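You operate a simulated robot arm through the tools that you are given. There is no shell and no other tool. Be economical: measure what you need, move in short steps, check, and stop when the job is done.

Carry out the task below with a simulated robot arm. There is one attempt and no reset: what you move stays moved.

Task
Fit the strainer basket, latch its lid, shut its drain, then open the inlet and outlet valves.
Fine: the basket that the white valve card names.

The check looks at the end state, three seconds after you hand in, the way a careful person would. Anything else that was tipped, shoved, dropped, spilled or broken makes it a failure. A push-on lid holds only when it is set on centred and level and pressed home; a screw cap is set on level and turned clockwise until tight.

Robot
A 7-joint arm with a two-finger parallel gripper on a trunk, on a base that drives. Base frame: it is fixed to the floor where the robot stands at the start and does not move with it; the origin is under the middle of the robot, x ahead of it, y to its left, z up. Units: cm, degrees, N and s.
With the tool pointing down near the work surface it reaches from about 34 to 78 cm from the robot's upright axis, wherever it stands. Its first joint turns from -166.0 to 166.0 degrees. Places, roughly: bleed screw [240, -20, 90]; feed valve lever [170, -20, 60]; filter valve lever [150, -30, 80]; front pump switch [130, -30, 50]; gauge valve lever [230, -20, 90]; inlet valve lever [160, -20, 130]; inside of the strainer [190, -10, 80]; left wing nut [150, -20, 90]; loop valve lever [190, -20, 140]; mouth of the strainer [190, -10, 100]; outlet valve lever [210, -20, 80]; red handwheel [170, -30, 110]; right wing nut [160, -20, 90]; skid vent lever [250, -20, 140]; strainer drain lever [190, -30, 80]; strainer latch [200, -20, 100]. Payload 3.91 kg.
Tool frame: the origin (TCP) lies between the finger pads and is the grasp point; the fingertips stand 3 cm ahead of it; z points along the fingers, y is the line along which they close. The gripper opens to 11 cm. The fingers are 2 cm wide and 1 cm thick; the gripper's body (4.8 by 11.2 cm) begins 5.5 cm behind the TCP.
Orientation is that of the tool frame in the base frame, as a unit quaternion [w, x, y, z]. With the fingers straight down and closing along the base's y, the tool's x points along the base's -x, its y along +y and its z along -z.

Tools
- The arm moves only by the tool arm_command. Its argument "increments" is a list of rows, each a list of 2 entries, a list of its own where there are three numbers: the shift along the tool's x, y, z in cm, then the turn, a rotation vector about the tool's x, y, z in degrees. In form: [[[dx, dy, dz], [wx, wy, wz]], ...]. A call has 1 to 12 rows; each row is the pose to reach, as a shift and turn from the pose commanded when the call began, along the tool's axes at that moment. "fingers" is the opening in per cent of the stroke, from 0 (shut) to 100 (fully open), set as the call begins (left out, the last holds). Each row takes 0.2 s and may step no farther than 5 cm and 8.6 degrees from the row before; otherwise, or with a gripper value out of range, the whole call is refused. A pose out of reach is approached as far as the arm can. The call stops where the force on the tool passes 50 N (or 10 N more than at its start, if that is more) or the arm is blocked; 0.2 s more then pass. The fingers move at their own pace (about 15.3 cm/s each) and stop on an object; they squeeze with about 38 N. The grip force told is the motor's: it shows also when the fingers shut on nothing. Time passes only in rows, and 0.2 s behind the last, so rows that repeat a pose let the fingers close. The reply holds the time, the measured pose of the TCP, the force on the tool along the base axes, the opening and the grip force, in the units named above and with some noise, with the torque about the TCP (base axes, N m) and any sound that the robot's microphone picked up.
- Cameras (640 x 400 px; columns grow to the right, rows downward): "scene" is now at [0.47, 11.09, 148.8]; the picture's right is [-0.43, -0.90, 0.00], its down [-0.50, 0.23, -0.84] and it looks along [0.76, -0.36, -0.55] (base axes); focal length 292 px, centre (320, 200). "wrist" rides on the gripper at [7.7, 0.7, -11.4] in the tool frame; the picture's right is [-0.09, 1.00, 0.00], its down [-0.80, -0.07, -0.59] and it looks along [-0.59, -0.05, 0.80] (tool axes); focal length 270 px, centre (320, 200). There is no depth. A picture from a camera that has moved, and an enlarged one, comes with that camera's place and axes in the base frame and with its lens.
- grab_frame(camera): a new picture of that camera. The clock stands still meanwhile.
- slide_trunk(by): slides the trunk up (or, below 0, down) by that many cm; the arm and the scene camera ride with it, the base frame stays. It gives what a move gives, with no picture.
- roll_base(legs): drives the robot by 1 to 6 legs, each [ahead, turn to the left] in cm and degrees, along the robot's own axes; the way and the turn of a leg run together, so that a leg with both is an arc; at most 150 cm and 180 degrees a leg. The arm and the cameras ride along, it lands a little off, and it stops where it bumps. It gives what a move gives.
- pan_tilt(pan, tilt): turns the head with the scene camera to pan (to the left, within 155 degrees either way) and tilt (down, from -29 to 69), counted from straight ahead of the robot. It gives what a move gives.
- close_up(camera, box): a new picture of the part [left, top, right, bottom] of that camera's present view, enlarged. The clock stands still meanwhile.
- sign_off(): hands the job in; it is judged then, once.

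Work in short steps. Places have to be worked out from the pictures, the camera data and where the tool is seen: move nearer, look again, correct. Check each grasp and each placing, and mend what went wrong. You have 120 turns and 82 pictures in all, those below and enlarged ones among them. Open the gripper and draw the arm clear of the work before you hand the job in, unless the task says otherwise; then end with one line.

The tools are called after "Emit:" by a JSON object that holds its "name" and its "arguments". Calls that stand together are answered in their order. arm_command: Moves the arm, as the interface text tells. Its arguments: {"type":"object","properties":{"increments":{"type":"array","items":{"type":"array"}},"fingers":{"type":"number"}},"required":["increments"]} The other tools are called the same way: slide_trunk (by) slides the trunk up or down; roll_base (legs) drives the base; pan_tilt (pan, tilt) turns the head that bears the scene camera; grab_frame (camera) takes a picture; close_up (camera, box) takes an enlarged picture of a part of a camera's view; sign_off () hands the job in.

At the start:

```text
clock: 0.0
position: [44.83, 0.07, 119.57]
ee_rot: [0.001, 0.0, 1.0, 0.0]
contact_force: [0.6, -0.4, 0.0]
moment: [-0.04, 0.01, -0.02]
grip_width: 11.0
gripper_force: 0.0
trunk travel left (down, up): [-45.0, 16.0]
robot x, y, heading: [0.03, -0.02, 0.4]
head pan, tilt: [-25.3, 33.3]
```

scene: 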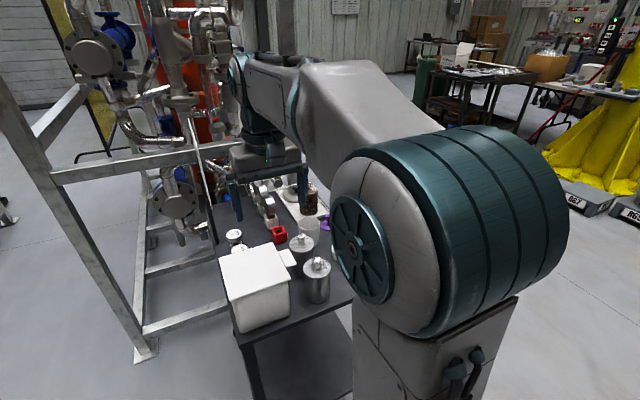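
wrist: 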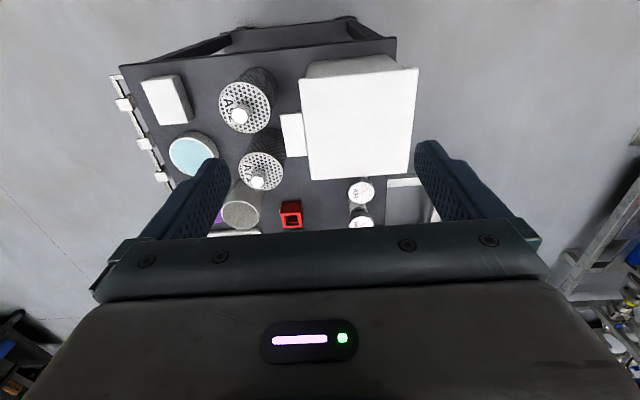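

The scene shows a cart with baskets ahead and the skid to the left. I look closer at the skid and the cart.

Emit:
{"name": "close_up", "arguments": {"camera": "wrist", "box": [100, 0, 450, 240]}}

Emit:
{"name": "pan_tilt", "arguments": {"pan": 5, "tilt": 20}}

Emit:
{"name": "grab_frame", "arguments": {"camera": "scene"}}

```text
1.67 times, centred on (275, 120) of wrist
camera zoom: at [37.13, 0.89, 131.16], right [0.09, 1.0, 0.0], down [0.8, -0.07, 0.59], along [0.59, -0.05, -0.8], focal length 450 px, centre (395, 333)
```

zoom: 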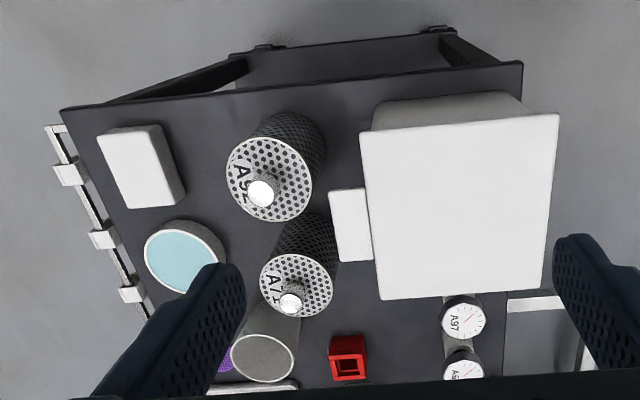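

```text
clock: 0.9
position: [44.78, 0.24, 119.53]
ee_rot: [0.0, 0.0, 1.0, 0.001]
contact_force: [0.9, 0.2, -0.9]
moment: [0.0, -0.01, -0.01]
grip_width: 10.99
gripper_force: 0.0
trunk travel left (down, up): [-45.0, 16.0]
robot x, y, heading: [-0.36, 0.11, -0.4]
head pan, tilt: [5.0, 20.0]
```

```text
78 pictures are left
camera scene: at [1.7, 15.7, 150.91], right [0.09, -1.0, 0.0], down [-0.34, -0.03, -0.94], along [0.94, 0.08, -0.34], focal length 292 px, centre (320, 200)
```

scene: 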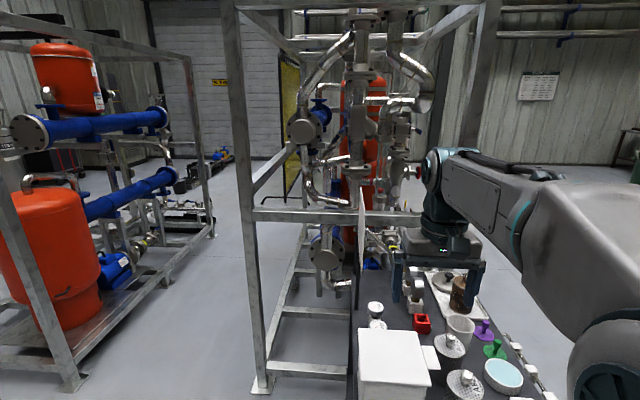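

The skid's working face is toward -y; I look closer at the cart and skid from here.

Emit:
{"name": "close_up", "arguments": {"camera": "scene", "box": [340, 240, 580, 400]}}

Emit:
{"name": "close_up", "arguments": {"camera": "scene", "box": [240, 0, 480, 300]}}

Emit:
{"name": "pan_tilt", "arguments": {"pan": -15, "tilt": 55}}

Emit:
{"name": "grab_frame", "arguments": {"camera": "scene"}}

```text
2.50 times, centred on (460, 320) of scene
camera zoom: at [1.7, 15.7, 150.91], right [0.09, -1.0, 0.0], down [-0.34, -0.03, -0.94], along [0.94, 0.08, -0.34], focal length 731 px, centre (-30, -100)
```

zoom: 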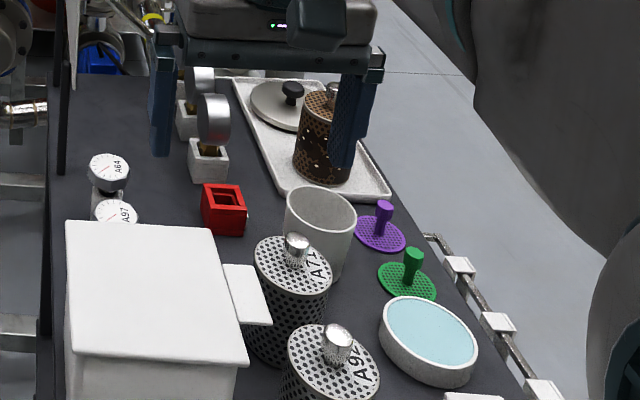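

```text
1.33 times, centred on (360, 150) of scene
camera zoom: at [1.7, 15.7, 150.91], right [0.09, -1.0, 0.0], down [-0.34, -0.03, -0.94], along [0.94, 0.08, -0.34], focal length 390 px, centre (267, 267)
```

zoom: 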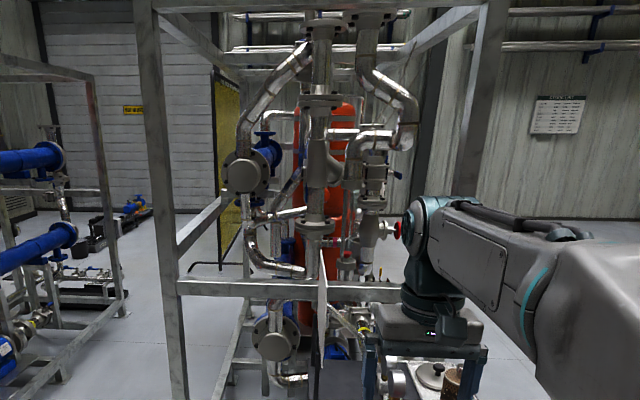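

```text
clock: 2.0
position: [44.7, 0.17, 119.47]
ee_rot: [0.0, -0.001, 1.0, 0.001]
contact_force: [1.1, 0.5, 0.0]
moment: [0.02, -0.01, -0.03]
grip_width: 11.0
gripper_force: 0.0
trunk travel left (down, up): [-45.0, 16.0]
robot x, y, heading: [0.07, 0.05, 0.0]
head pan, tilt: [-15.0, 55.0]
```

```text
75 pictures are left
camera scene: at [-0.61, 13.03, 145.71], right [-0.26, -0.97, 0.0], down [-0.79, 0.21, -0.57], along [0.55, -0.15, -0.82], focal length 292 px, centre (320, 200)
```

scene: 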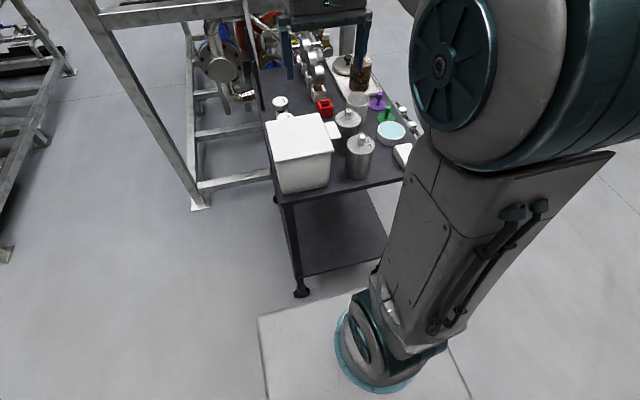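

The cart spans about x 45–110, y −25 to 12, and blocks the front; I back off and drive round it to stand in front of the skid, facing +y.

Emit:
{"name": "roll_base", "arguments": {"legs": [[-25, 0], [0, -90], [105, 0], [0, 90]]}}

Emit:
{"name": "pan_tilt", "arguments": {"pan": 35, "tilt": 20}}

Emit:
{"name": "grab_frame", "arguments": {"camera": "scene"}}

```text
clock: 16.4
position: [18.09, -105.94, 119.54]
ee_rot: [0.0, 0.012, 1.0, 0.0]
contact_force: [0.3, 0.0, -0.3]
moment: [0.04, 0.02, -0.03]
grip_width: 11.01
gripper_force: 0.1
trunk travel left (down, up): [-45.0, 16.0]
robot x, y, heading: [-26.71, -105.27, -1.3]
head pan, tilt: [-15.0, 55.0]
```

```text
clock: 17.6
position: [18.05, -105.94, 119.49]
ee_rot: [0.0, 0.012, 1.0, 0.0]
contact_force: [0.6, 0.3, -0.8]
moment: [-0.01, -0.01, -0.01]
grip_width: 11.02
gripper_force: 0.1
trunk travel left (down, up): [-45.0, 16.0]
robot x, y, heading: [-26.91, -104.68, -1.4]
head pan, tilt: [35.0, 20.0]
```

```text
74 pictures are left
camera scene: at [-26.09, -84.79, 150.91], right [0.55, -0.83, 0.0], down [-0.29, -0.19, -0.94], along [0.78, 0.52, -0.34], focal length 292 px, centre (320, 200)
```

scene: 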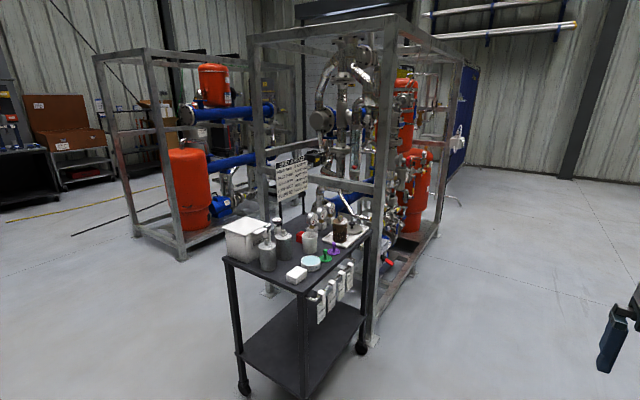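

A notice stands on the cart and tags hang from its side; I enlarge them.

Emit:
{"name": "close_up", "arguments": {"camera": "scene", "box": [265, 145, 325, 205]}}

Emit:
{"name": "close_up", "arguments": {"camera": "scene", "box": [220, 190, 390, 330]}}

Emit:
{"name": "close_up", "arguments": {"camera": "scene", "box": [300, 40, 480, 290]}}

```text
6.67 times, centred on (295, 175) of scene
camera zoom: at [-26.09, -84.79, 150.91], right [0.55, -0.83, 0.0], down [-0.29, -0.19, -0.94], along [0.78, 0.52, -0.34], focal length 1950 px, centre (487, 367)
```

zoom: 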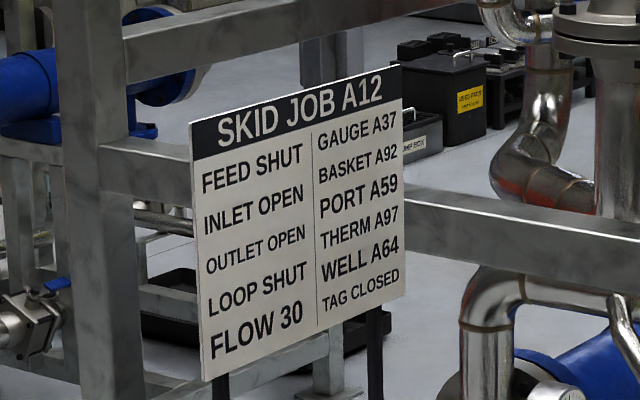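

```text
2.86 times, centred on (305, 260) of scene
camera zoom: at [-26.09, -84.79, 150.91], right [0.55, -0.83, 0.0], down [-0.29, -0.19, -0.94], along [0.78, 0.52, -0.34], focal length 836 px, centre (363, 29)
```

zoom: 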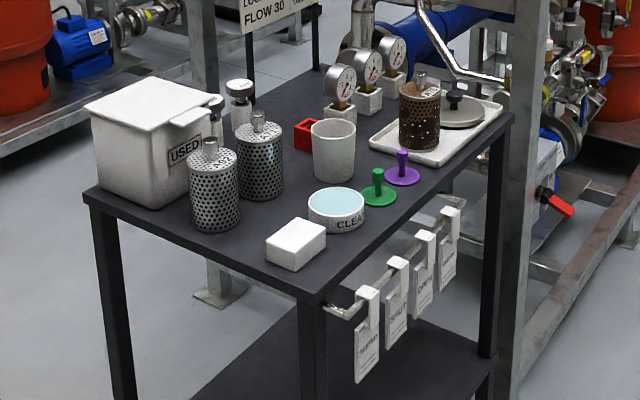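

```text
1.60 times, centred on (390, 165) of scene
camera zoom: at [-26.09, -84.79, 150.91], right [0.55, -0.83, 0.0], down [-0.29, -0.19, -0.94], along [0.78, 0.52, -0.34], focal length 468 px, centre (208, 256)
```

zoom: 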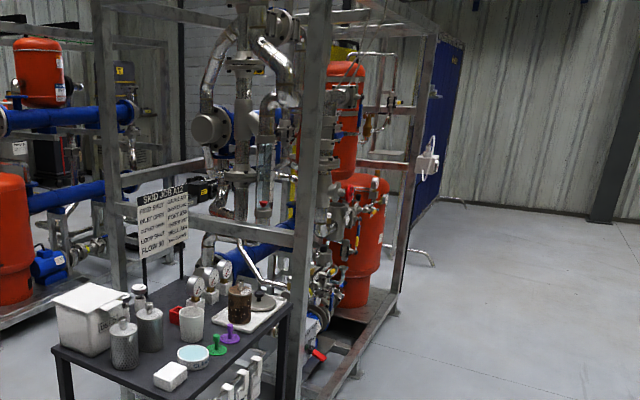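

The board names basket A92, but I must find the "white valve card" on the skid too. Drive along to the strainer and look.

Emit:
{"name": "roll_base", "arguments": {"legs": [[110, 0], [105, 1.4], [0, 90]]}}

Emit:
{"name": "pan_tilt", "arguments": {"pan": 0, "tilt": 30}}

Emit:
{"name": "grab_frame", "arguments": {"camera": "scene"}}

Emit:
{"name": "grab_frame", "arguments": {"camera": "wrist"}}

```text
clock: 32.2
position: [190.51, -65.02, 119.61]
ee_rot: [0.0, -0.702, 0.712, 0.0]
contact_force: [0.3, 0.5, -0.4]
moment: [-0.05, 0.0, 0.02]
grip_width: 10.98
gripper_force: 0.1
trunk travel left (down, up): [-45.0, 16.0]
robot x, y, heading: [190.1, -109.75, 89.4]
head pan, tilt: [35.0, 20.0]
```

```text
clock: 33.2
position: [190.43, -65.0, 119.39]
ee_rot: [0.0, -0.703, 0.712, 0.0]
contact_force: [0.3, -0.5, 0.3]
moment: [0.02, 0.0, 0.0]
grip_width: 11.0
gripper_force: 0.0
trunk travel left (down, up): [-45.0, 16.0]
robot x, y, heading: [190.22, -109.97, 89.0]
head pan, tilt: [0.0, 30.0]
```

```text
70 pictures are left
camera scene: at [175.15, -108.35, 149.31], right [1.0, -0.01, 0.0], down [-0.01, -0.5, -0.87], along [0.01, 0.87, -0.5], focal length 292 px, centre (320, 200)
```

scene: 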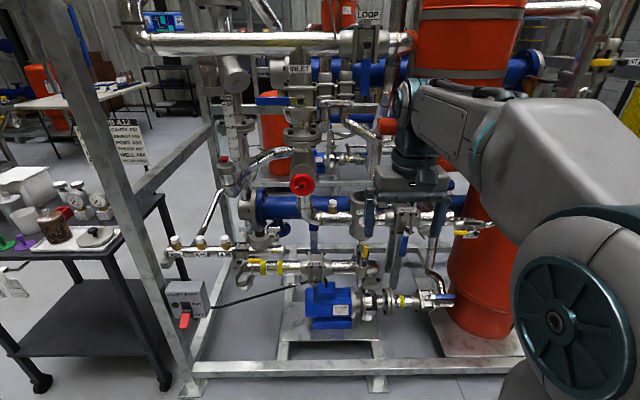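

```text
69 pictures are left
camera wrist: at [189.78, -72.78, 131.16], right [-0.99, 0.1, 0.0], down [0.08, 0.8, 0.59], along [0.06, 0.59, -0.8], focal length 270 px, centre (320, 200)
```

wrist: 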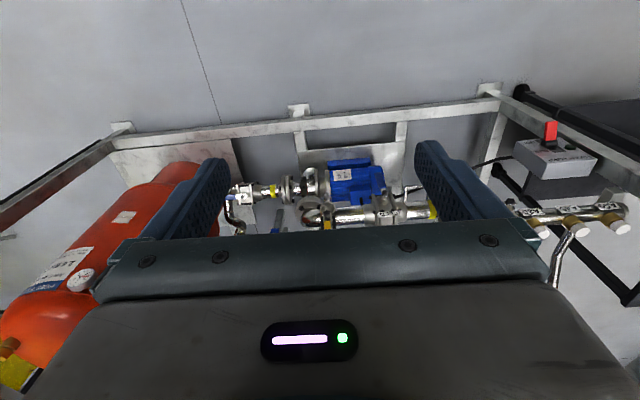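

The gripper hides the strainer. I enlarge the visible part, then view from elsewhere.

Emit:
{"name": "close_up", "arguments": {"camera": "scene", "box": [200, 50, 520, 250]}}

Emit:
{"name": "close_up", "arguments": {"camera": "scene", "box": [180, 170, 500, 370]}}

```text
2.00 times, centred on (360, 150) of scene
camera zoom: at [175.15, -108.35, 149.31], right [1.0, -0.01, 0.0], down [-0.01, -0.5, -0.87], along [0.01, 0.87, -0.5], focal length 585 px, centre (240, 300)
```

zoom: 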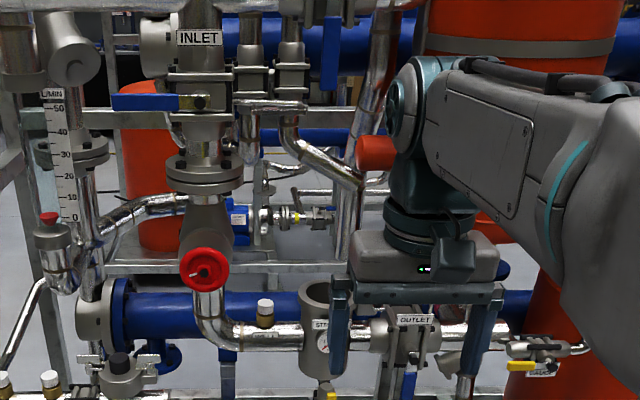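

```text
2.00 times, centred on (340, 270) of scene
camera zoom: at [175.15, -108.35, 149.31], right [1.0, -0.01, 0.0], down [-0.01, -0.5, -0.87], along [0.01, 0.87, -0.5], focal length 585 px, centre (280, 60)
```

zoom: 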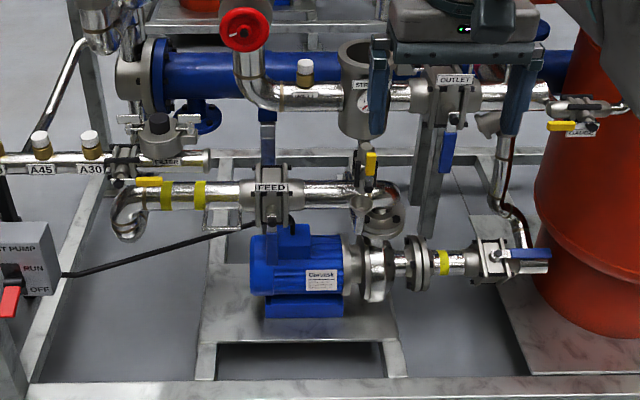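

I turn the robot right so that the arm leaves the view and pan the head left onto the strainer.

Emit:
{"name": "roll_base", "arguments": {"legs": [[0, -45]]}}

Emit:
{"name": "pan_tilt", "arguments": {"pan": 43, "tilt": 28}}

Emit:
{"name": "grab_frame", "arguments": {"camera": "scene"}}

Emit:
{"name": "close_up", "arguments": {"camera": "scene", "box": [260, 130, 500, 280]}}

```text
clock: 35.6
position: [221.9, -78.27, 119.54]
ee_rot: [0.0, -0.379, 0.925, 0.0]
contact_force: [0.3, -0.1, 0.6]
moment: [-0.01, 0.0, 0.01]
grip_width: 10.99
gripper_force: 0.0
trunk travel left (down, up): [-45.0, 16.0]
robot x, y, heading: [189.94, -109.6, 44.4]
head pan, tilt: [0.0, 30.0]
```

```text
clock: 36.7
position: [221.88, -78.33, 119.54]
ee_rot: [-0.001, -0.379, 0.925, 0.001]
contact_force: [0.3, -0.7, -0.8]
moment: [-0.03, -0.01, 0.03]
grip_width: 11.02
gripper_force: 0.1
trunk travel left (down, up): [-45.0, 16.0]
robot x, y, heading: [190.07, -110.12, 44.6]
head pan, tilt: [43.0, 28.0]
```

```text
66 pictures are left
camera scene: at [174.57, -95.5, 149.62], right [1.0, -0.04, 0.0], down [-0.02, -0.47, -0.88], along [0.04, 0.88, -0.47], focal length 292 px, centre (320, 200)
```

scene: 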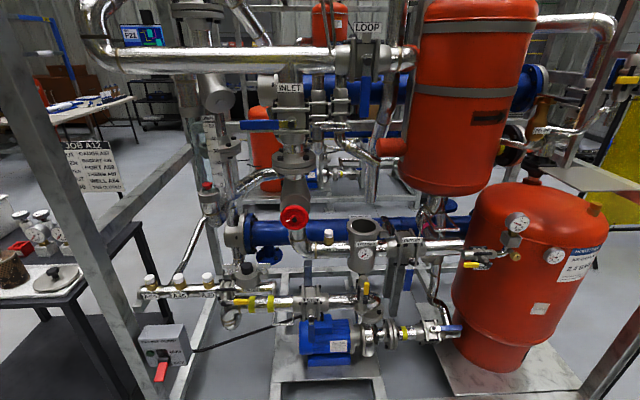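

```text
2.67 times, centred on (380, 205) of scene
camera zoom: at [174.57, -95.5, 149.62], right [1.0, -0.04, 0.0], down [-0.02, -0.47, -0.88], along [0.04, 0.88, -0.47], focal length 780 px, centre (160, 187)
```

zoom: 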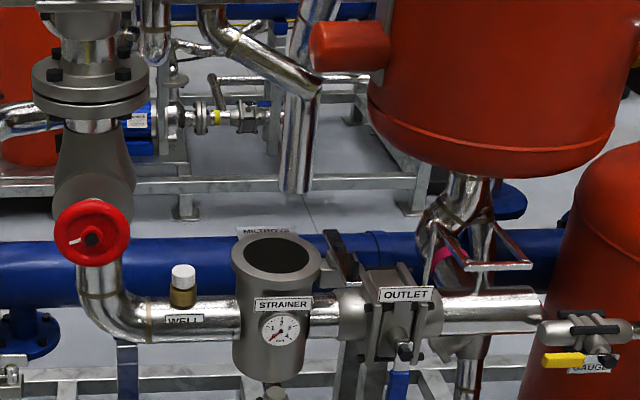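

The strainer stands open and its lid is the disc with the knob on the cart tray. Triangulated, A92's knob top is near (47.8, −10.2, 97). I drive to stand at x≈48, y≈−76 facing the cart.

Emit:
{"name": "roll_base", "arguments": {"legs": [[0, 135.4], [142, 0], [0, -90], [32, 0]]}}

Emit:
{"name": "pan_tilt", "arguments": {"pan": 0, "tilt": 40}}

Emit:
{"name": "grab_frame", "arguments": {"camera": "scene"}}

Emit:
{"name": "grab_frame", "arguments": {"camera": "wrist"}}

```text
clock: 55.0
position: [46.34, -34.88, 119.47]
ee_rot: [0.0, 0.713, -0.701, 0.0]
contact_force: [0.9, -0.3, -1.1]
moment: [-0.03, -0.04, 0.03]
grip_width: 11.0
gripper_force: 0.1
trunk travel left (down, up): [-45.0, 16.0]
robot x, y, heading: [47.27, -79.68, 91.0]
head pan, tilt: [43.0, 28.0]
```

```text
clock: 56.0
position: [46.47, -34.94, 119.44]
ee_rot: [-0.001, 0.713, -0.701, 0.0]
contact_force: [-0.1, 0.0, -0.1]
moment: [0.02, 0.0, 0.01]
grip_width: 11.03
gripper_force: 0.1
trunk travel left (down, up): [-45.0, 16.0]
robot x, y, heading: [47.1, -79.31, 91.0]
head pan, tilt: [0.0, 40.0]
```

```text
64 pictures are left
camera scene: at [32.46, -79.18, 147.77], right [1.0, 0.02, 0.0], down [0.01, -0.64, -0.77], along [-0.01, 0.77, -0.64], focal length 292 px, centre (320, 200)
```

scene: 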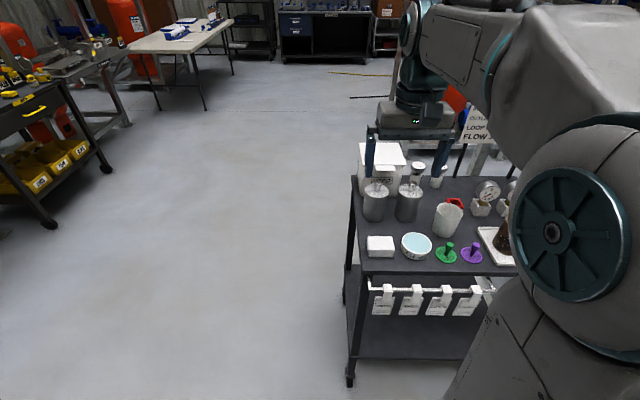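

```text
63 pictures are left
camera wrist: at [45.96, -42.62, 131.16], right [-1.0, 0.07, 0.0], down [0.06, 0.8, 0.59], along [0.04, 0.59, -0.8], focal length 270 px, centre (320, 200)
```

wrist: 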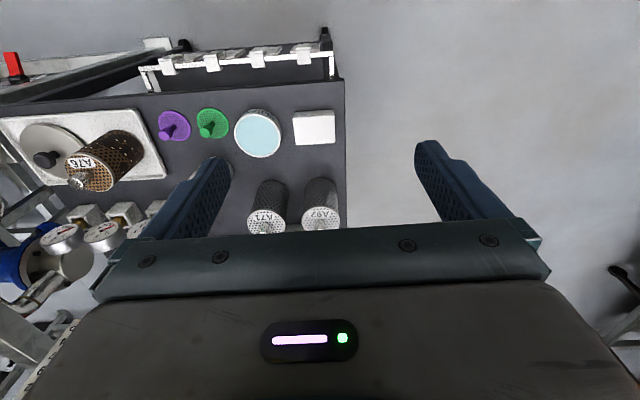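

Emit:
{"name": "close_up", "arguments": {"camera": "wrist", "box": [0, 40, 360, 260]}}

Emit:
{"name": "close_up", "arguments": {"camera": "scene", "box": [340, 90, 540, 330]}}

```text
1.78 times, centred on (180, 150) of wrist
camera zoom: at [45.96, -42.62, 131.16], right [-1.0, 0.07, 0.0], down [0.06, 0.8, 0.59], along [0.04, 0.59, -0.8], focal length 480 px, centre (569, 289)
```

zoom: 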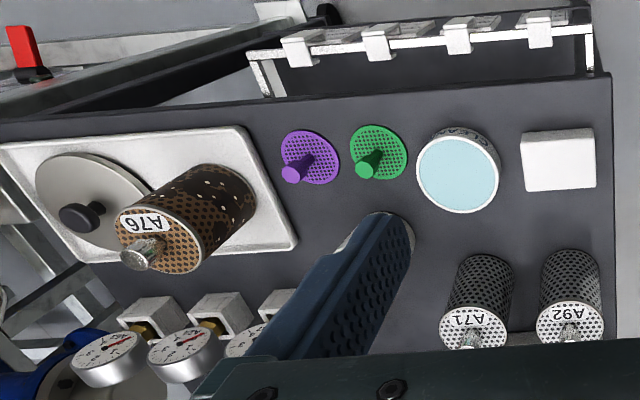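

```text
1.67 times, centred on (440, 210) of scene
camera zoom: at [32.46, -79.18, 147.77], right [1.0, 0.02, 0.0], down [0.01, -0.64, -0.77], along [-0.01, 0.77, -0.64], focal length 488 px, centre (120, 183)
```

zoom: 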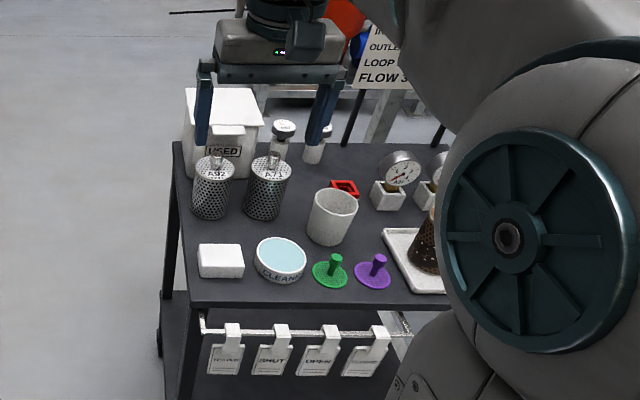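

A92 (at smaller x) is confirmed. I move over its knob at z≈110 with fingers partly open.

Emit:
{"name": "arm_command", "arguments": {"increments": [[[-5, -0.4, 1.5], [0, 0, 0]], [[-10, -0.8, 3], [0, 0, 0]], [[-15, -1.2, 4.5], [0, 0, 0]], [[-20, -1.6, 6.5], [0, 0, 0]], [[-24, -1.8, 8.5], [0, 0, 0]]], "fingers": 55}}

Emit:
{"name": "grab_frame", "arguments": {"camera": "wrist"}}

```text
refused: row 1 steps farther than a row can; nothing moved
```

```text
60 pictures are left
camera wrist: at [45.96, -42.62, 131.16], right [-1.0, 0.07, 0.0], down [0.06, 0.8, 0.59], along [0.04, 0.59, -0.8], focal length 270 px, centre (320, 200)
```

wrist: 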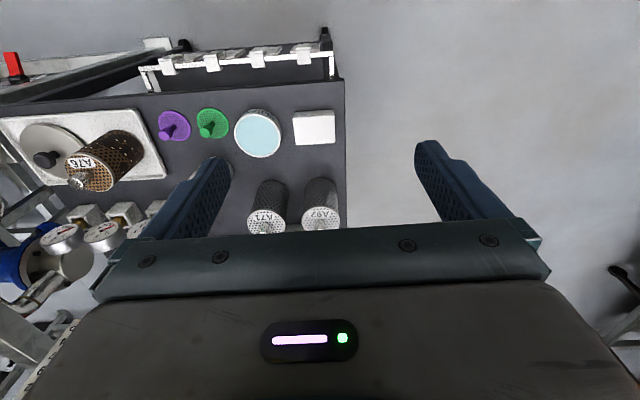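

Step norm exceeded 5 cm; I use smaller rows.

Emit:
{"name": "arm_command", "arguments": {"increments": [[[-4.5, -0.4, 1.5], [0, 0, 0]], [[-9, -0.8, 3], [0, 0, 0]], [[-13.5, -1.2, 4.5], [0, 0, 0]], [[-18, -1.6, 6], [0, 0, 0]], [[-22, -1.8, 7.5], [0, 0, 0]], [[-24, -1.8, 8.5], [0, 0, 0]]], "fingers": 55}}

Emit:
{"name": "grab_frame", "arguments": {"camera": "wrist"}}

```text
clock: 57.5
position: [47.75, -10.79, 110.94]
ee_rot: [0.0, 0.713, -0.701, 0.0]
contact_force: [-0.3, 0.5, -0.7]
moment: [-0.01, 0.05, 0.0]
grip_width: 6.04
gripper_force: 0.0
trunk travel left (down, up): [-45.0, 16.0]
robot x, y, heading: [47.65, -79.89, 90.9]
head pan, tilt: [0.0, 40.0]
```

```text
59 pictures are left
camera wrist: at [47.35, -18.5, 122.55], right [-1.0, 0.07, 0.0], down [0.06, 0.8, 0.59], along [0.04, 0.59, -0.8], focal length 270 px, centre (320, 200)
```

wrist: 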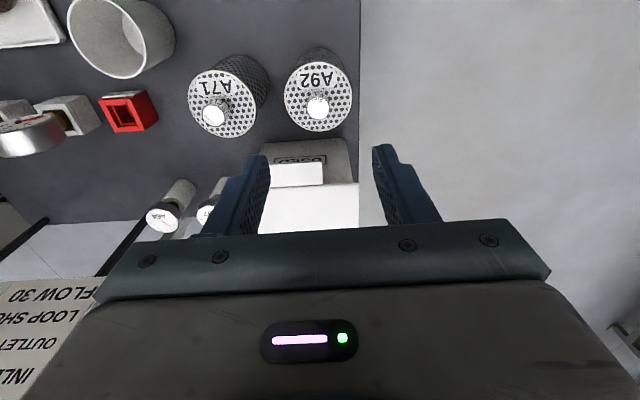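

Knob top is at about (48.1, −10.5, 97), disc at ~94. I descend to TCP z≈97.4 and close.

Emit:
{"name": "arm_command", "arguments": {"increments": [[[-0.3, -0.3, 4.5], [0, 0, 0]], [[-0.3, -0.3, 9], [0, 0, 0]], [[-0.3, -0.3, 12], [0, 0, 0]], [[-0.3, -0.3, 13.3], [0, 0, 0]], [[-0.3, -0.3, 13.3], [0, 0, 0]]]}}

Emit:
{"name": "grab_frame", "arguments": {"camera": "wrist"}}

```text
clock: 58.6
position: [48.01, -10.61, 97.75]
ee_rot: [0.0, 0.714, -0.701, 0.0]
contact_force: [-0.7, 0.3, 0.3]
moment: [0.0, -0.02, 0.0]
grip_width: 6.04
gripper_force: 0.0
trunk travel left (down, up): [-45.0, 16.0]
robot x, y, heading: [47.56, -79.6, 91.2]
head pan, tilt: [0.0, 40.0]
```

```text
58 pictures are left
camera wrist: at [47.61, -18.33, 109.34], right [-1.0, 0.07, 0.0], down [0.06, 0.8, 0.59], along [0.04, 0.59, -0.8], focal length 270 px, centre (320, 200)
```

wrist: 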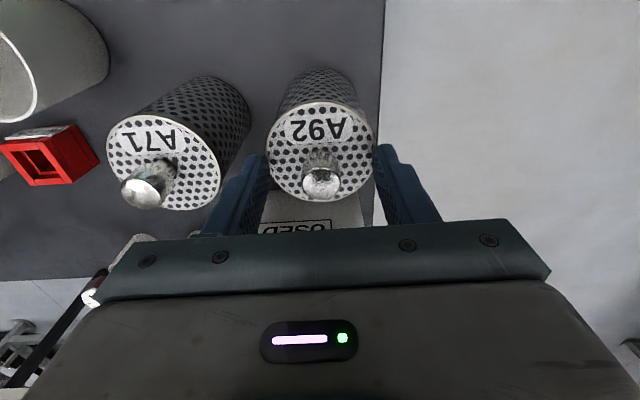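

Geometry agrees (knob top z≈97, disc ≈93.3). I go 0.9 cm lower and close.

Emit:
{"name": "arm_command", "arguments": {"increments": [[[0, 0, 0.9], [0, 0, 0]], [[0, 0, 0.9], [0, 0, 0]]]}}

Emit:
{"name": "arm_command", "arguments": {"increments": [[[0, 0, 0], [0, 0, 0]], [[0, 0, 0], [0, 0, 0]], [[0, 0, 0], [0, 0, 0]]], "fingers": 0}}

Emit:
{"name": "arm_command", "arguments": {"increments": [[[0, 0, -3], [0, 0, 0]], [[0, 0, -6], [0, 0, 0]], [[0, 0, -6], [0, 0, 0]]]}}

Emit:
{"name": "grab_frame", "arguments": {"camera": "wrist"}}

```text
clock: 59.2
position: [48.2, -10.65, 96.98]
ee_rot: [-0.002, 0.713, -0.701, -0.002]
contact_force: [-1.0, -0.1, 9.9]
moment: [-0.01, 0.02, -0.04]
grip_width: 6.07
gripper_force: 0.0
trunk travel left (down, up): [-45.0, 16.0]
robot x, y, heading: [47.43, -79.33, 91.0]
head pan, tilt: [0.0, 40.0]
```

```text
clock: 60.0
position: [48.02, -10.79, 96.95]
ee_rot: [0.0, 0.714, -0.701, -0.001]
contact_force: [-0.1, 1.8, 16.1]
moment: [0.16, 0.08, 0.03]
grip_width: 2.08
gripper_force: 37.7
trunk travel left (down, up): [-45.0, 16.0]
robot x, y, heading: [47.52, -79.55, 90.9]
head pan, tilt: [0.0, 40.0]
```

```text
clock: 60.9
position: [48.04, -10.6, 102.75]
ee_rot: [0.0, 0.714, -0.701, 0.0]
contact_force: [0.2, 0.1, -1.2]
moment: [-0.02, 0.03, -0.03]
grip_width: 2.06
gripper_force: 38.1
trunk travel left (down, up): [-45.0, 16.0]
robot x, y, heading: [47.47, -79.95, 91.1]
head pan, tilt: [0.0, 40.0]
```

```text
57 pictures are left
camera wrist: at [47.66, -18.36, 114.42], right [-1.0, 0.07, 0.0], down [0.06, 0.8, 0.59], along [0.04, 0.59, -0.8], focal length 270 px, centre (320, 200)
```

wrist: 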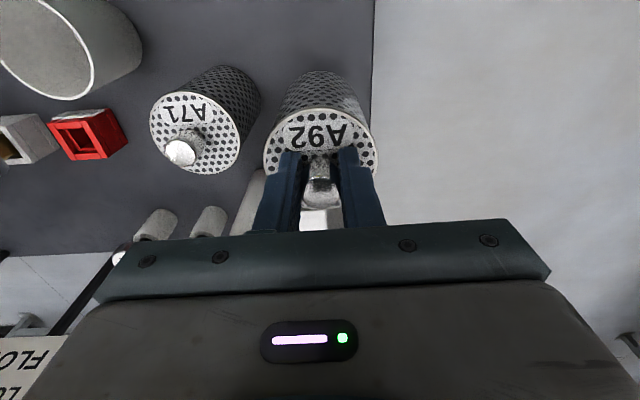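

The basket is held (width 2.06). I raise it and draw the arm back, then drive to the strainer.

Emit:
{"name": "arm_command", "arguments": {"increments": [[[0, 0, -4], [0, 0, 0]], [[0, 0, -8], [0, 0, 0]], [[0, 0, -12], [0, 0, 0]], [[0, 0, -16], [0, 0, 0]], [[4, 0, -18], [0, 0, 0]], [[8, 0, -18], [0, 0, 0]], [[12, 0, -18], [0, 0, 0]], [[16, 0, -18], [0, 0, 0]], [[20, 0, -18], [0, 0, 0]], [[22, 0, -18], [0, 0, 0]]]}}

Emit:
{"name": "roll_base", "arguments": {"legs": [[-33, 0], [0, -91], [143, 0], [0, 90]]}}

Emit:
{"name": "pan_tilt", "arguments": {"pan": 0, "tilt": 32}}

Emit:
{"name": "grab_frame", "arguments": {"camera": "scene"}}

```text
clock: 63.0
position: [48.4, -32.64, 120.8]
ee_rot: [-0.001, 0.714, -0.701, 0.0]
contact_force: [-0.4, 1.8, -1.3]
moment: [0.0, 0.0, -0.01]
grip_width: 2.08
gripper_force: 37.7
out of reach, approached as far as the arm can: row 4
trunk travel left (down, up): [-45.0, 16.0]
robot x, y, heading: [47.59, -79.81, 91.0]
head pan, tilt: [0.0, 40.0]
```

```text
clock: 79.7
position: [193.33, -65.61, 120.75]
ee_rot: [0.0, 0.709, -0.705, 0.0]
contact_force: [0.7, 0.5, -0.8]
moment: [-0.02, 0.01, 0.02]
grip_width: 2.06
gripper_force: 37.6
trunk travel left (down, up): [-45.0, 16.0]
robot x, y, heading: [191.72, -112.42, 89.9]
head pan, tilt: [0.0, 40.0]
```

```text
clock: 80.4
position: [193.35, -65.55, 120.88]
ee_rot: [0.0, 0.709, -0.705, 0.0]
contact_force: [-0.1, -0.1, -0.6]
moment: [0.02, 0.03, -0.01]
grip_width: 2.05
gripper_force: 38.0
trunk travel left (down, up): [-45.0, 16.0]
robot x, y, heading: [191.5, -112.62, 90.4]
head pan, tilt: [0.0, 32.0]
```

```text
56 pictures are left
camera scene: at [176.83, -111.56, 148.99], right [1.0, 0.0, 0.0], down [0.0, -0.53, -0.85], along [0.0, 0.85, -0.53], focal length 292 px, centre (320, 200)
```

scene: 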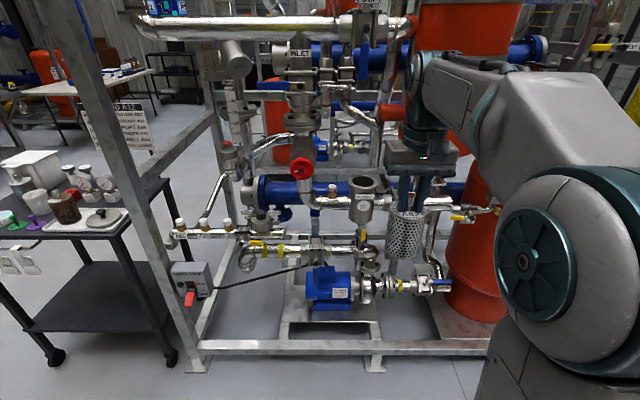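

A horizontal LOOP pipe runs above the strainer, so I need depths before reaching in. I drive aside to view it from the right.

Emit:
{"name": "roll_base", "arguments": {"legs": [[0, -90], [70, 0]]}}

Emit:
{"name": "pan_tilt", "arguments": {"pan": 130, "tilt": 22}}

Emit:
{"name": "grab_frame", "arguments": {"camera": "scene"}}

Emit:
{"name": "close_up", "arguments": {"camera": "scene", "box": [220, 50, 460, 250]}}

```text
clock: 88.1
position: [309.58, -114.71, 120.8]
ee_rot: [0.0, 0.001, 1.0, 0.0]
contact_force: [0.2, -0.2, -1.3]
moment: [0.01, 0.01, -0.04]
grip_width: 2.06
gripper_force: 38.2
trunk travel left (down, up): [-45.0, 16.0]
robot x, y, heading: [262.34, -112.68, -0.2]
head pan, tilt: [0.0, 32.0]
```

```text
clock: 90.2
position: [309.48, -114.7, 120.87]
ee_rot: [0.0, 0.001, 1.0, -0.001]
contact_force: [-0.6, 0.4, -0.4]
moment: [0.03, 0.05, -0.01]
grip_width: 2.07
gripper_force: 38.1
trunk travel left (down, up): [-45.0, 16.0]
robot x, y, heading: [262.78, -112.71, 0.0]
head pan, tilt: [130.0, 22.0]
```

```text
55 pictures are left
camera scene: at [248.88, -90.79, 150.59], right [0.77, 0.64, 0.0], down [0.24, -0.29, -0.93], along [-0.59, 0.71, -0.37], focal length 292 px, centre (320, 200)
```

scene: 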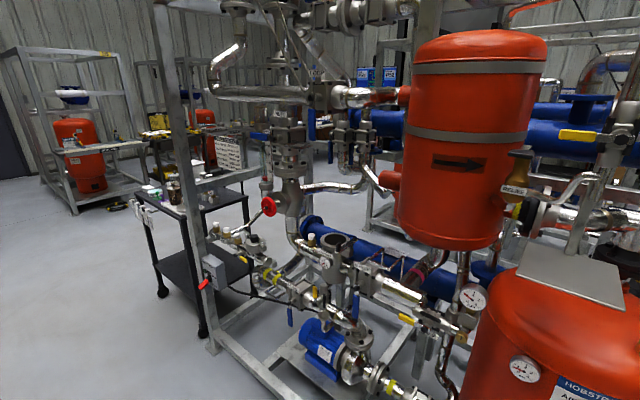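

```text
2.00 times, centred on (340, 150) of scene
camera zoom: at [248.88, -90.79, 150.59], right [0.77, 0.64, 0.0], down [0.24, -0.29, -0.93], along [-0.59, 0.71, -0.37], focal length 585 px, centre (280, 300)
```

zoom: 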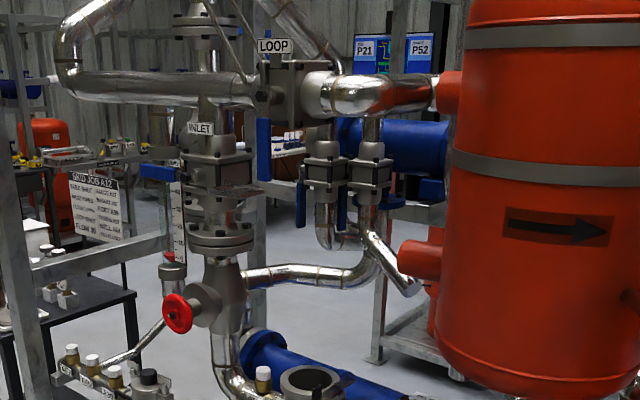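

Triangulated: mouth ≈ (193, −14.5, 96); LOOP lever hangs at (188, −22, 135–145), pipe at z≈147 above. Approaching diagonally from the right and low (TCP ≈ 111) keeps the wrist under them. I lower the arm and drive to about (221, −72) heading 116°.

Emit:
{"name": "arm_command", "arguments": {"increments": [[[0, 0, 4.5], [0, 0, 0]], [[0, 0, 9], [0, 0, 0]]]}}

Emit:
{"name": "roll_base", "arguments": {"legs": [[0, 141.7], [45, 0], [0, -25.7], [10, 0]]}}

Emit:
{"name": "pan_tilt", "arguments": {"pan": 8, "tilt": 28}}

Emit:
{"name": "grab_frame", "arguments": {"camera": "scene"}}

Emit:
{"name": "grab_frame", "arguments": {"camera": "wrist"}}

```text
clock: 90.8
position: [309.62, -114.71, 111.87]
ee_rot: [0.0, 0.001, 1.0, 0.0]
contact_force: [0.6, -1.2, -1.6]
moment: [-0.02, 0.02, -0.01]
grip_width: 2.05
gripper_force: 37.9
trunk travel left (down, up): [-45.0, 16.0]
robot x, y, heading: [262.32, -112.88, -0.0]
head pan, tilt: [130.0, 22.0]
```

```text
clock: 101.4
position: [203.03, -33.13, 111.79]
ee_rot: [0.0, 0.85, -0.526, 0.0]
contact_force: [-0.2, 1.1, -1.1]
moment: [-0.07, -0.01, 0.02]
grip_width: 2.07
gripper_force: 38.5
trunk travel left (down, up): [-45.0, 16.0]
robot x, y, heading: [222.34, -76.14, 116.6]
head pan, tilt: [130.0, 22.0]
```

```text
clock: 103.5
position: [202.97, -33.18, 111.9]
ee_rot: [0.0, 0.851, -0.526, 0.0]
contact_force: [0.0, 0.2, -1.2]
moment: [0.0, -0.03, 0.01]
grip_width: 2.08
gripper_force: 38.3
trunk travel left (down, up): [-45.0, 16.0]
robot x, y, heading: [222.46, -76.43, 116.9]
head pan, tilt: [8.0, 28.0]
```

```text
53 pictures are left
camera scene: at [207.22, -82.38, 149.62], right [0.82, 0.57, 0.0], down [0.27, -0.39, -0.88], along [-0.5, 0.73, -0.47], focal length 292 px, centre (320, 200)
```

scene: 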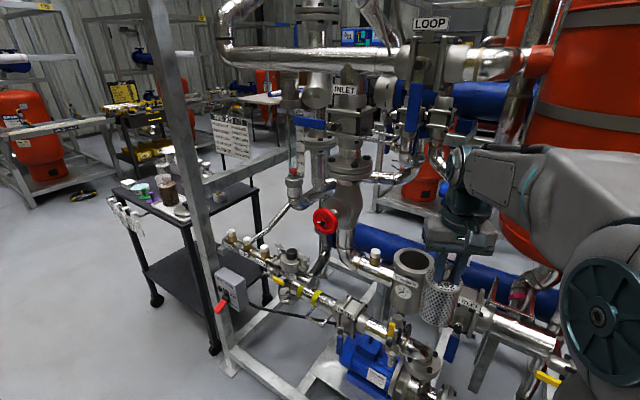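

```text
52 pictures are left
camera wrist: at [205.9, -40.35, 123.45], right [-0.93, -0.37, 0.0], down [-0.29, 0.75, 0.59], along [-0.22, 0.55, -0.8], focal length 270 px, centre (320, 200)
```

wrist: 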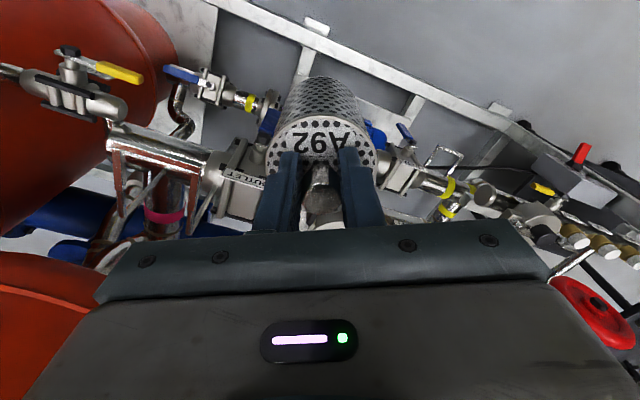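

Good view of both the mouth and basket. I enlarge for measurement.

Emit:
{"name": "close_up", "arguments": {"camera": "scene", "box": [340, 200, 520, 360]}}

Emit:
{"name": "close_up", "arguments": {"camera": "scene", "box": [380, 10, 540, 240]}}

```text
2.50 times, centred on (430, 280) of scene
camera zoom: at [207.22, -82.38, 149.62], right [0.82, 0.57, 0.0], down [0.27, -0.39, -0.88], along [-0.5, 0.73, -0.47], focal length 731 px, centre (45, 0)
```

zoom: 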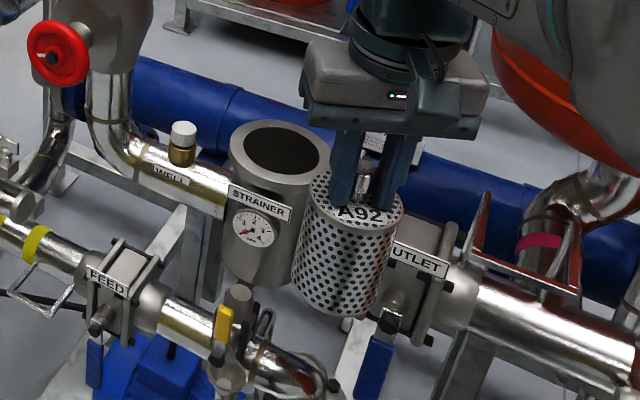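

```text
1.74 times, centred on (460, 125) of scene
camera zoom: at [207.22, -82.38, 149.62], right [0.82, 0.57, 0.0], down [0.27, -0.39, -0.88], along [-0.5, 0.73, -0.47], focal length 509 px, centre (76, 330)
```

zoom: 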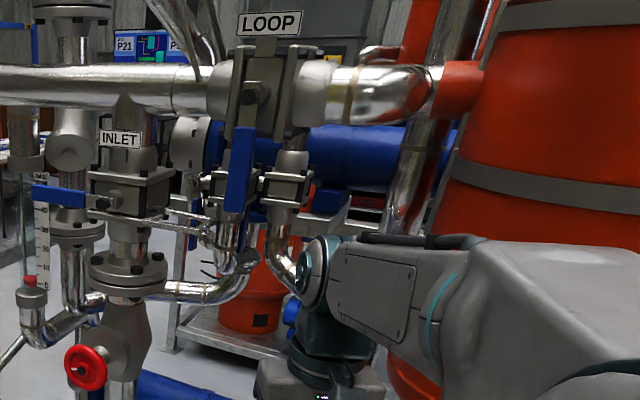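

Mouth ≈ (192.8, −14.1, 96.2); basket bottom is 14.5 below the TCP. I check the latch beside the rim before choosing a path.

Emit:
{"name": "close_up", "arguments": {"camera": "wrist", "box": [140, 80, 460, 260]}}

Emit:
{"name": "pan_tilt", "arguments": {"pan": 20, "tilt": 35}}

Emit:
{"name": "slide_trunk", "arguments": {"by": 4}}

Emit:
{"name": "close_up", "arguments": {"camera": "scene", "box": [360, 120, 600, 280]}}

```text
2.00 times, centred on (300, 170) of wrist
camera zoom: at [205.9, -40.35, 123.45], right [-0.93, -0.37, 0.0], down [-0.29, 0.75, 0.59], along [-0.22, 0.55, -0.8], focal length 541 px, centre (360, 260)
```

zoom: 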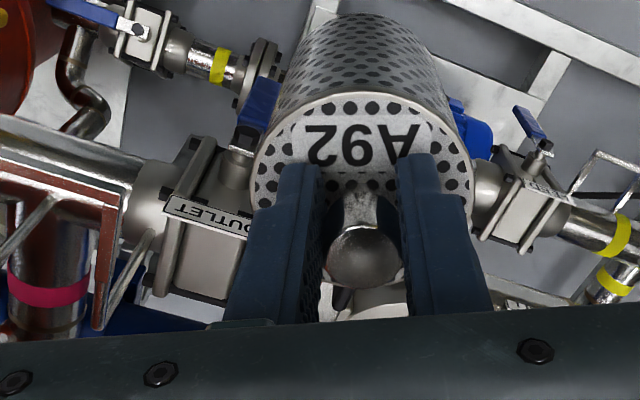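

```text
clock: 104.2
position: [202.95, -33.2, 111.78]
ee_rot: [-0.001, 0.85, -0.526, 0.0]
contact_force: [-0.8, 0.8, -1.0]
moment: [0.01, -0.03, 0.01]
grip_width: 2.08
gripper_force: 38.6
trunk travel left (down, up): [-45.0, 16.0]
robot x, y, heading: [222.25, -76.46, 116.5]
head pan, tilt: [20.0, 35.0]
```

```text
clock: 105.0
position: [203.06, -33.24, 115.85]
ee_rot: [0.0, 0.85, -0.527, 0.0]
contact_force: [-0.2, -0.7, -0.5]
moment: [-0.01, 0.0, 0.01]
grip_width: 2.06
gripper_force: 37.7
trunk travel left (down, up): [-49.0, 12.0]
robot x, y, heading: [222.44, -76.28, 116.4]
head pan, tilt: [20.0, 35.0]
```

```text
2.50 times, centred on (480, 200) of scene
camera zoom: at [205.99, -83.82, 152.53], right [0.69, 0.72, 0.0], down [0.42, -0.4, -0.82], along [-0.59, 0.56, -0.57], focal length 731 px, centre (-80, 200)
```

zoom: 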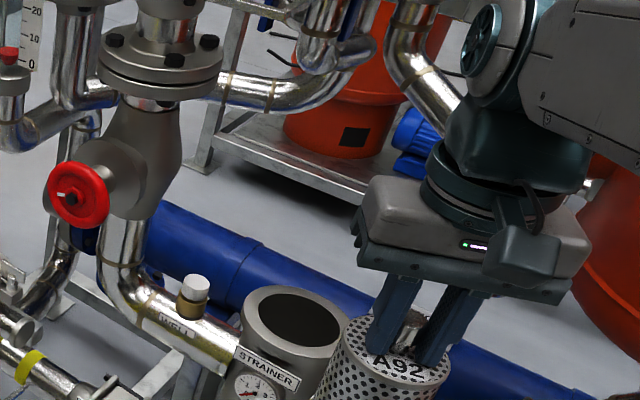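

Latch lies at x ≥ 199, so a path along x≈194 clears it. I go to (194.3, −30) at TCP z≈113.3, then to (194.3, −21), and look.

Emit:
{"name": "arm_command", "arguments": {"increments": [[[-2.5, 2.4, 1], [0, 0, 0]], [[-5, 4.8, 2], [0, 0, 0]], [[-6.8, 6.4, 2.5], [0, 0, 0]], [[-11, 4.3, 2.5], [0, 0, 0]], [[-14.8, 2.4, 2.5], [0, 0, 0]], [[-14.8, 2.4, 2.5], [0, 0, 0]]]}}

Emit:
{"name": "grab_frame", "arguments": {"camera": "scene"}}

Emit:
{"name": "close_up", "arguments": {"camera": "wrist", "box": [200, 60, 440, 220]}}

```text
clock: 106.4
position: [194.17, -20.9, 113.28]
ee_rot: [-0.001, 0.851, -0.526, 0.0]
contact_force: [0.4, -0.6, -0.1]
moment: [-0.04, 0.0, 0.02]
grip_width: 2.09
gripper_force: 37.8
trunk travel left (down, up): [-49.0, 12.0]
robot x, y, heading: [222.38, -76.31, 116.3]
head pan, tilt: [20.0, 35.0]
```

```text
47 pictures are left
camera scene: at [206.0, -83.85, 152.53], right [0.69, 0.73, 0.0], down [0.42, -0.4, -0.82], along [-0.59, 0.56, -0.57], focal length 292 px, centre (320, 200)
```

scene: 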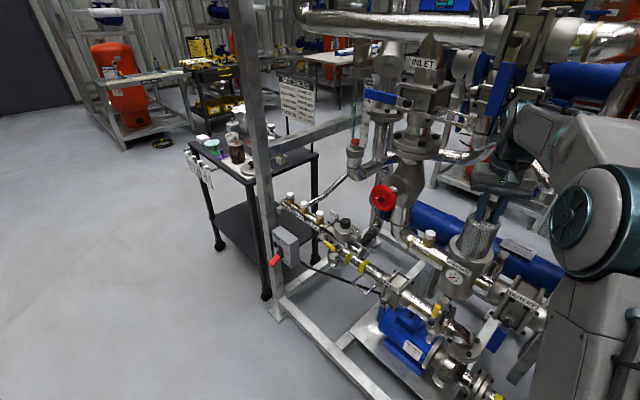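

```text
2.50 times, centred on (320, 140) of wrist
camera zoom: at [197.15, -28.15, 124.96], right [-0.93, -0.37, 0.0], down [-0.29, 0.75, 0.59], along [-0.22, 0.55, -0.8], focal length 676 px, centre (320, 350)
```

zoom: 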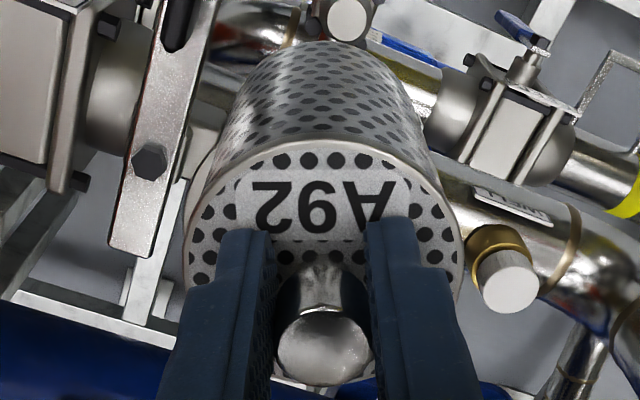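

Latch bar is clear to the +x side. I check the wrist against the lever and the basket against the rim.

Emit:
{"name": "close_up", "arguments": {"camera": "scene", "box": [400, 50, 600, 310]}}

```text
1.54 times, centred on (500, 180) of scene
camera zoom: at [206.0, -83.85, 152.53], right [0.69, 0.73, 0.0], down [0.42, -0.4, -0.82], along [-0.59, 0.56, -0.57], focal length 450 px, centre (43, 231)
```

zoom: 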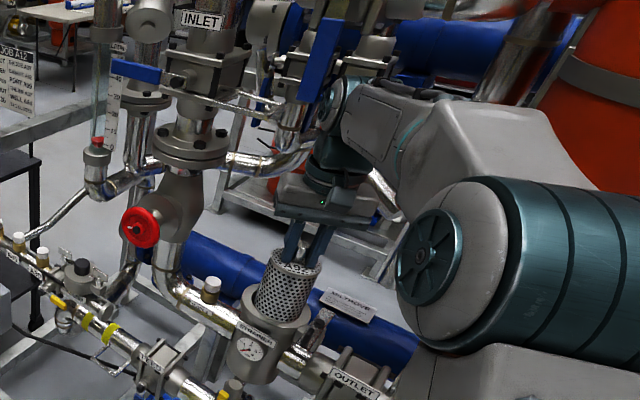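

The wrist joint's left face is within ~1 cm of the LOOP lever. I tilt the tool 8° so the hand leans away (+x side) from the lever, keeping the basket bottom in place, then move over the mouth.

Emit:
{"name": "arm_command", "arguments": {"increments": [[[0, -1, 0], [-4, 0, 0]], [[0, -2, 0], [-8, 0, 0]], [[-2.3, -2.6, 0], [-8, 0, 0]], [[-4.5, -3.2, 0], [-8, 0, 0]], [[-6.7, -3.8, 0], [-8, 0, 0]], [[-6.7, -3.8, 0], [-8, 0, 0]]]}}

Emit:
{"name": "close_up", "arguments": {"camera": "scene", "box": [400, 50, 600, 310]}}

Emit:
{"name": "close_up", "arguments": {"camera": "scene", "box": [430, 180, 550, 300]}}

Emit:
{"name": "close_up", "arguments": {"camera": "wrist", "box": [200, 60, 440, 220]}}

```text
clock: 107.8
position: [194.72, -13.2, 113.38]
ee_rot: [0.059, 0.848, -0.525, -0.037]
contact_force: [0.4, -0.1, -1.1]
moment: [-0.01, 0.04, 0.0]
grip_width: 2.09
gripper_force: 37.9
trunk travel left (down, up): [-49.0, 12.0]
robot x, y, heading: [222.06, -76.3, 116.6]
head pan, tilt: [20.0, 35.0]
```

```text
1.54 times, centred on (500, 180) of scene
camera zoom: at [206.0, -83.82, 152.53], right [0.69, 0.73, 0.0], down [0.42, -0.4, -0.82], along [-0.59, 0.56, -0.57], focal length 450 px, centre (43, 231)
```

zoom: 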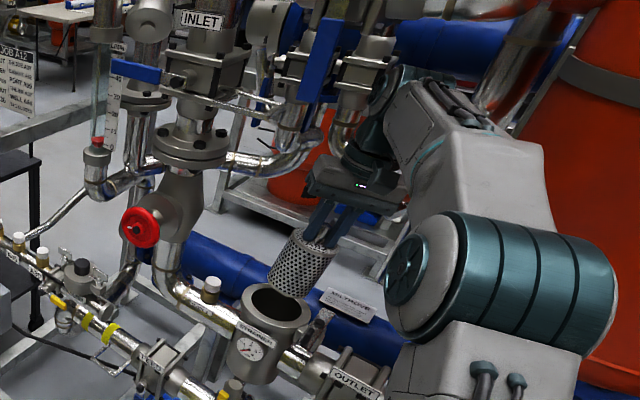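

```text
3.33 times, centred on (490, 240) of scene
camera zoom: at [206.0, -83.82, 152.53], right [0.69, 0.73, 0.0], down [0.42, -0.4, -0.82], along [-0.59, 0.56, -0.57], focal length 975 px, centre (-247, 67)
```

zoom: 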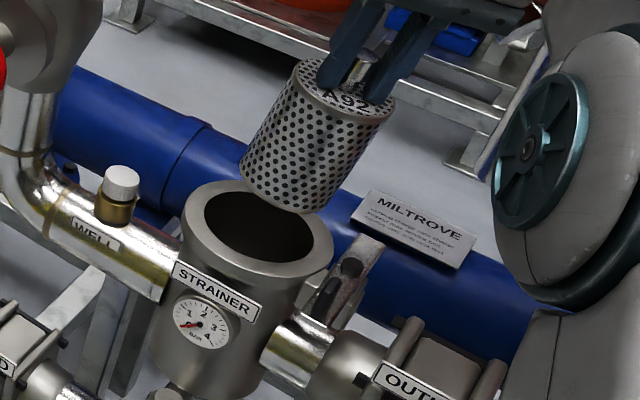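

```text
2.50 times, centred on (320, 140) of wrist
camera zoom: at [199.06, -19.76, 124.94], right [-0.92, -0.36, 0.14], down [-0.22, 0.79, 0.58], along [-0.32, 0.5, -0.8], focal length 676 px, centre (320, 350)
```

zoom: 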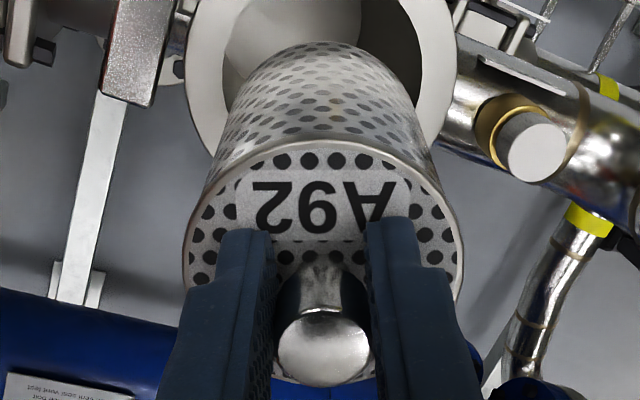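

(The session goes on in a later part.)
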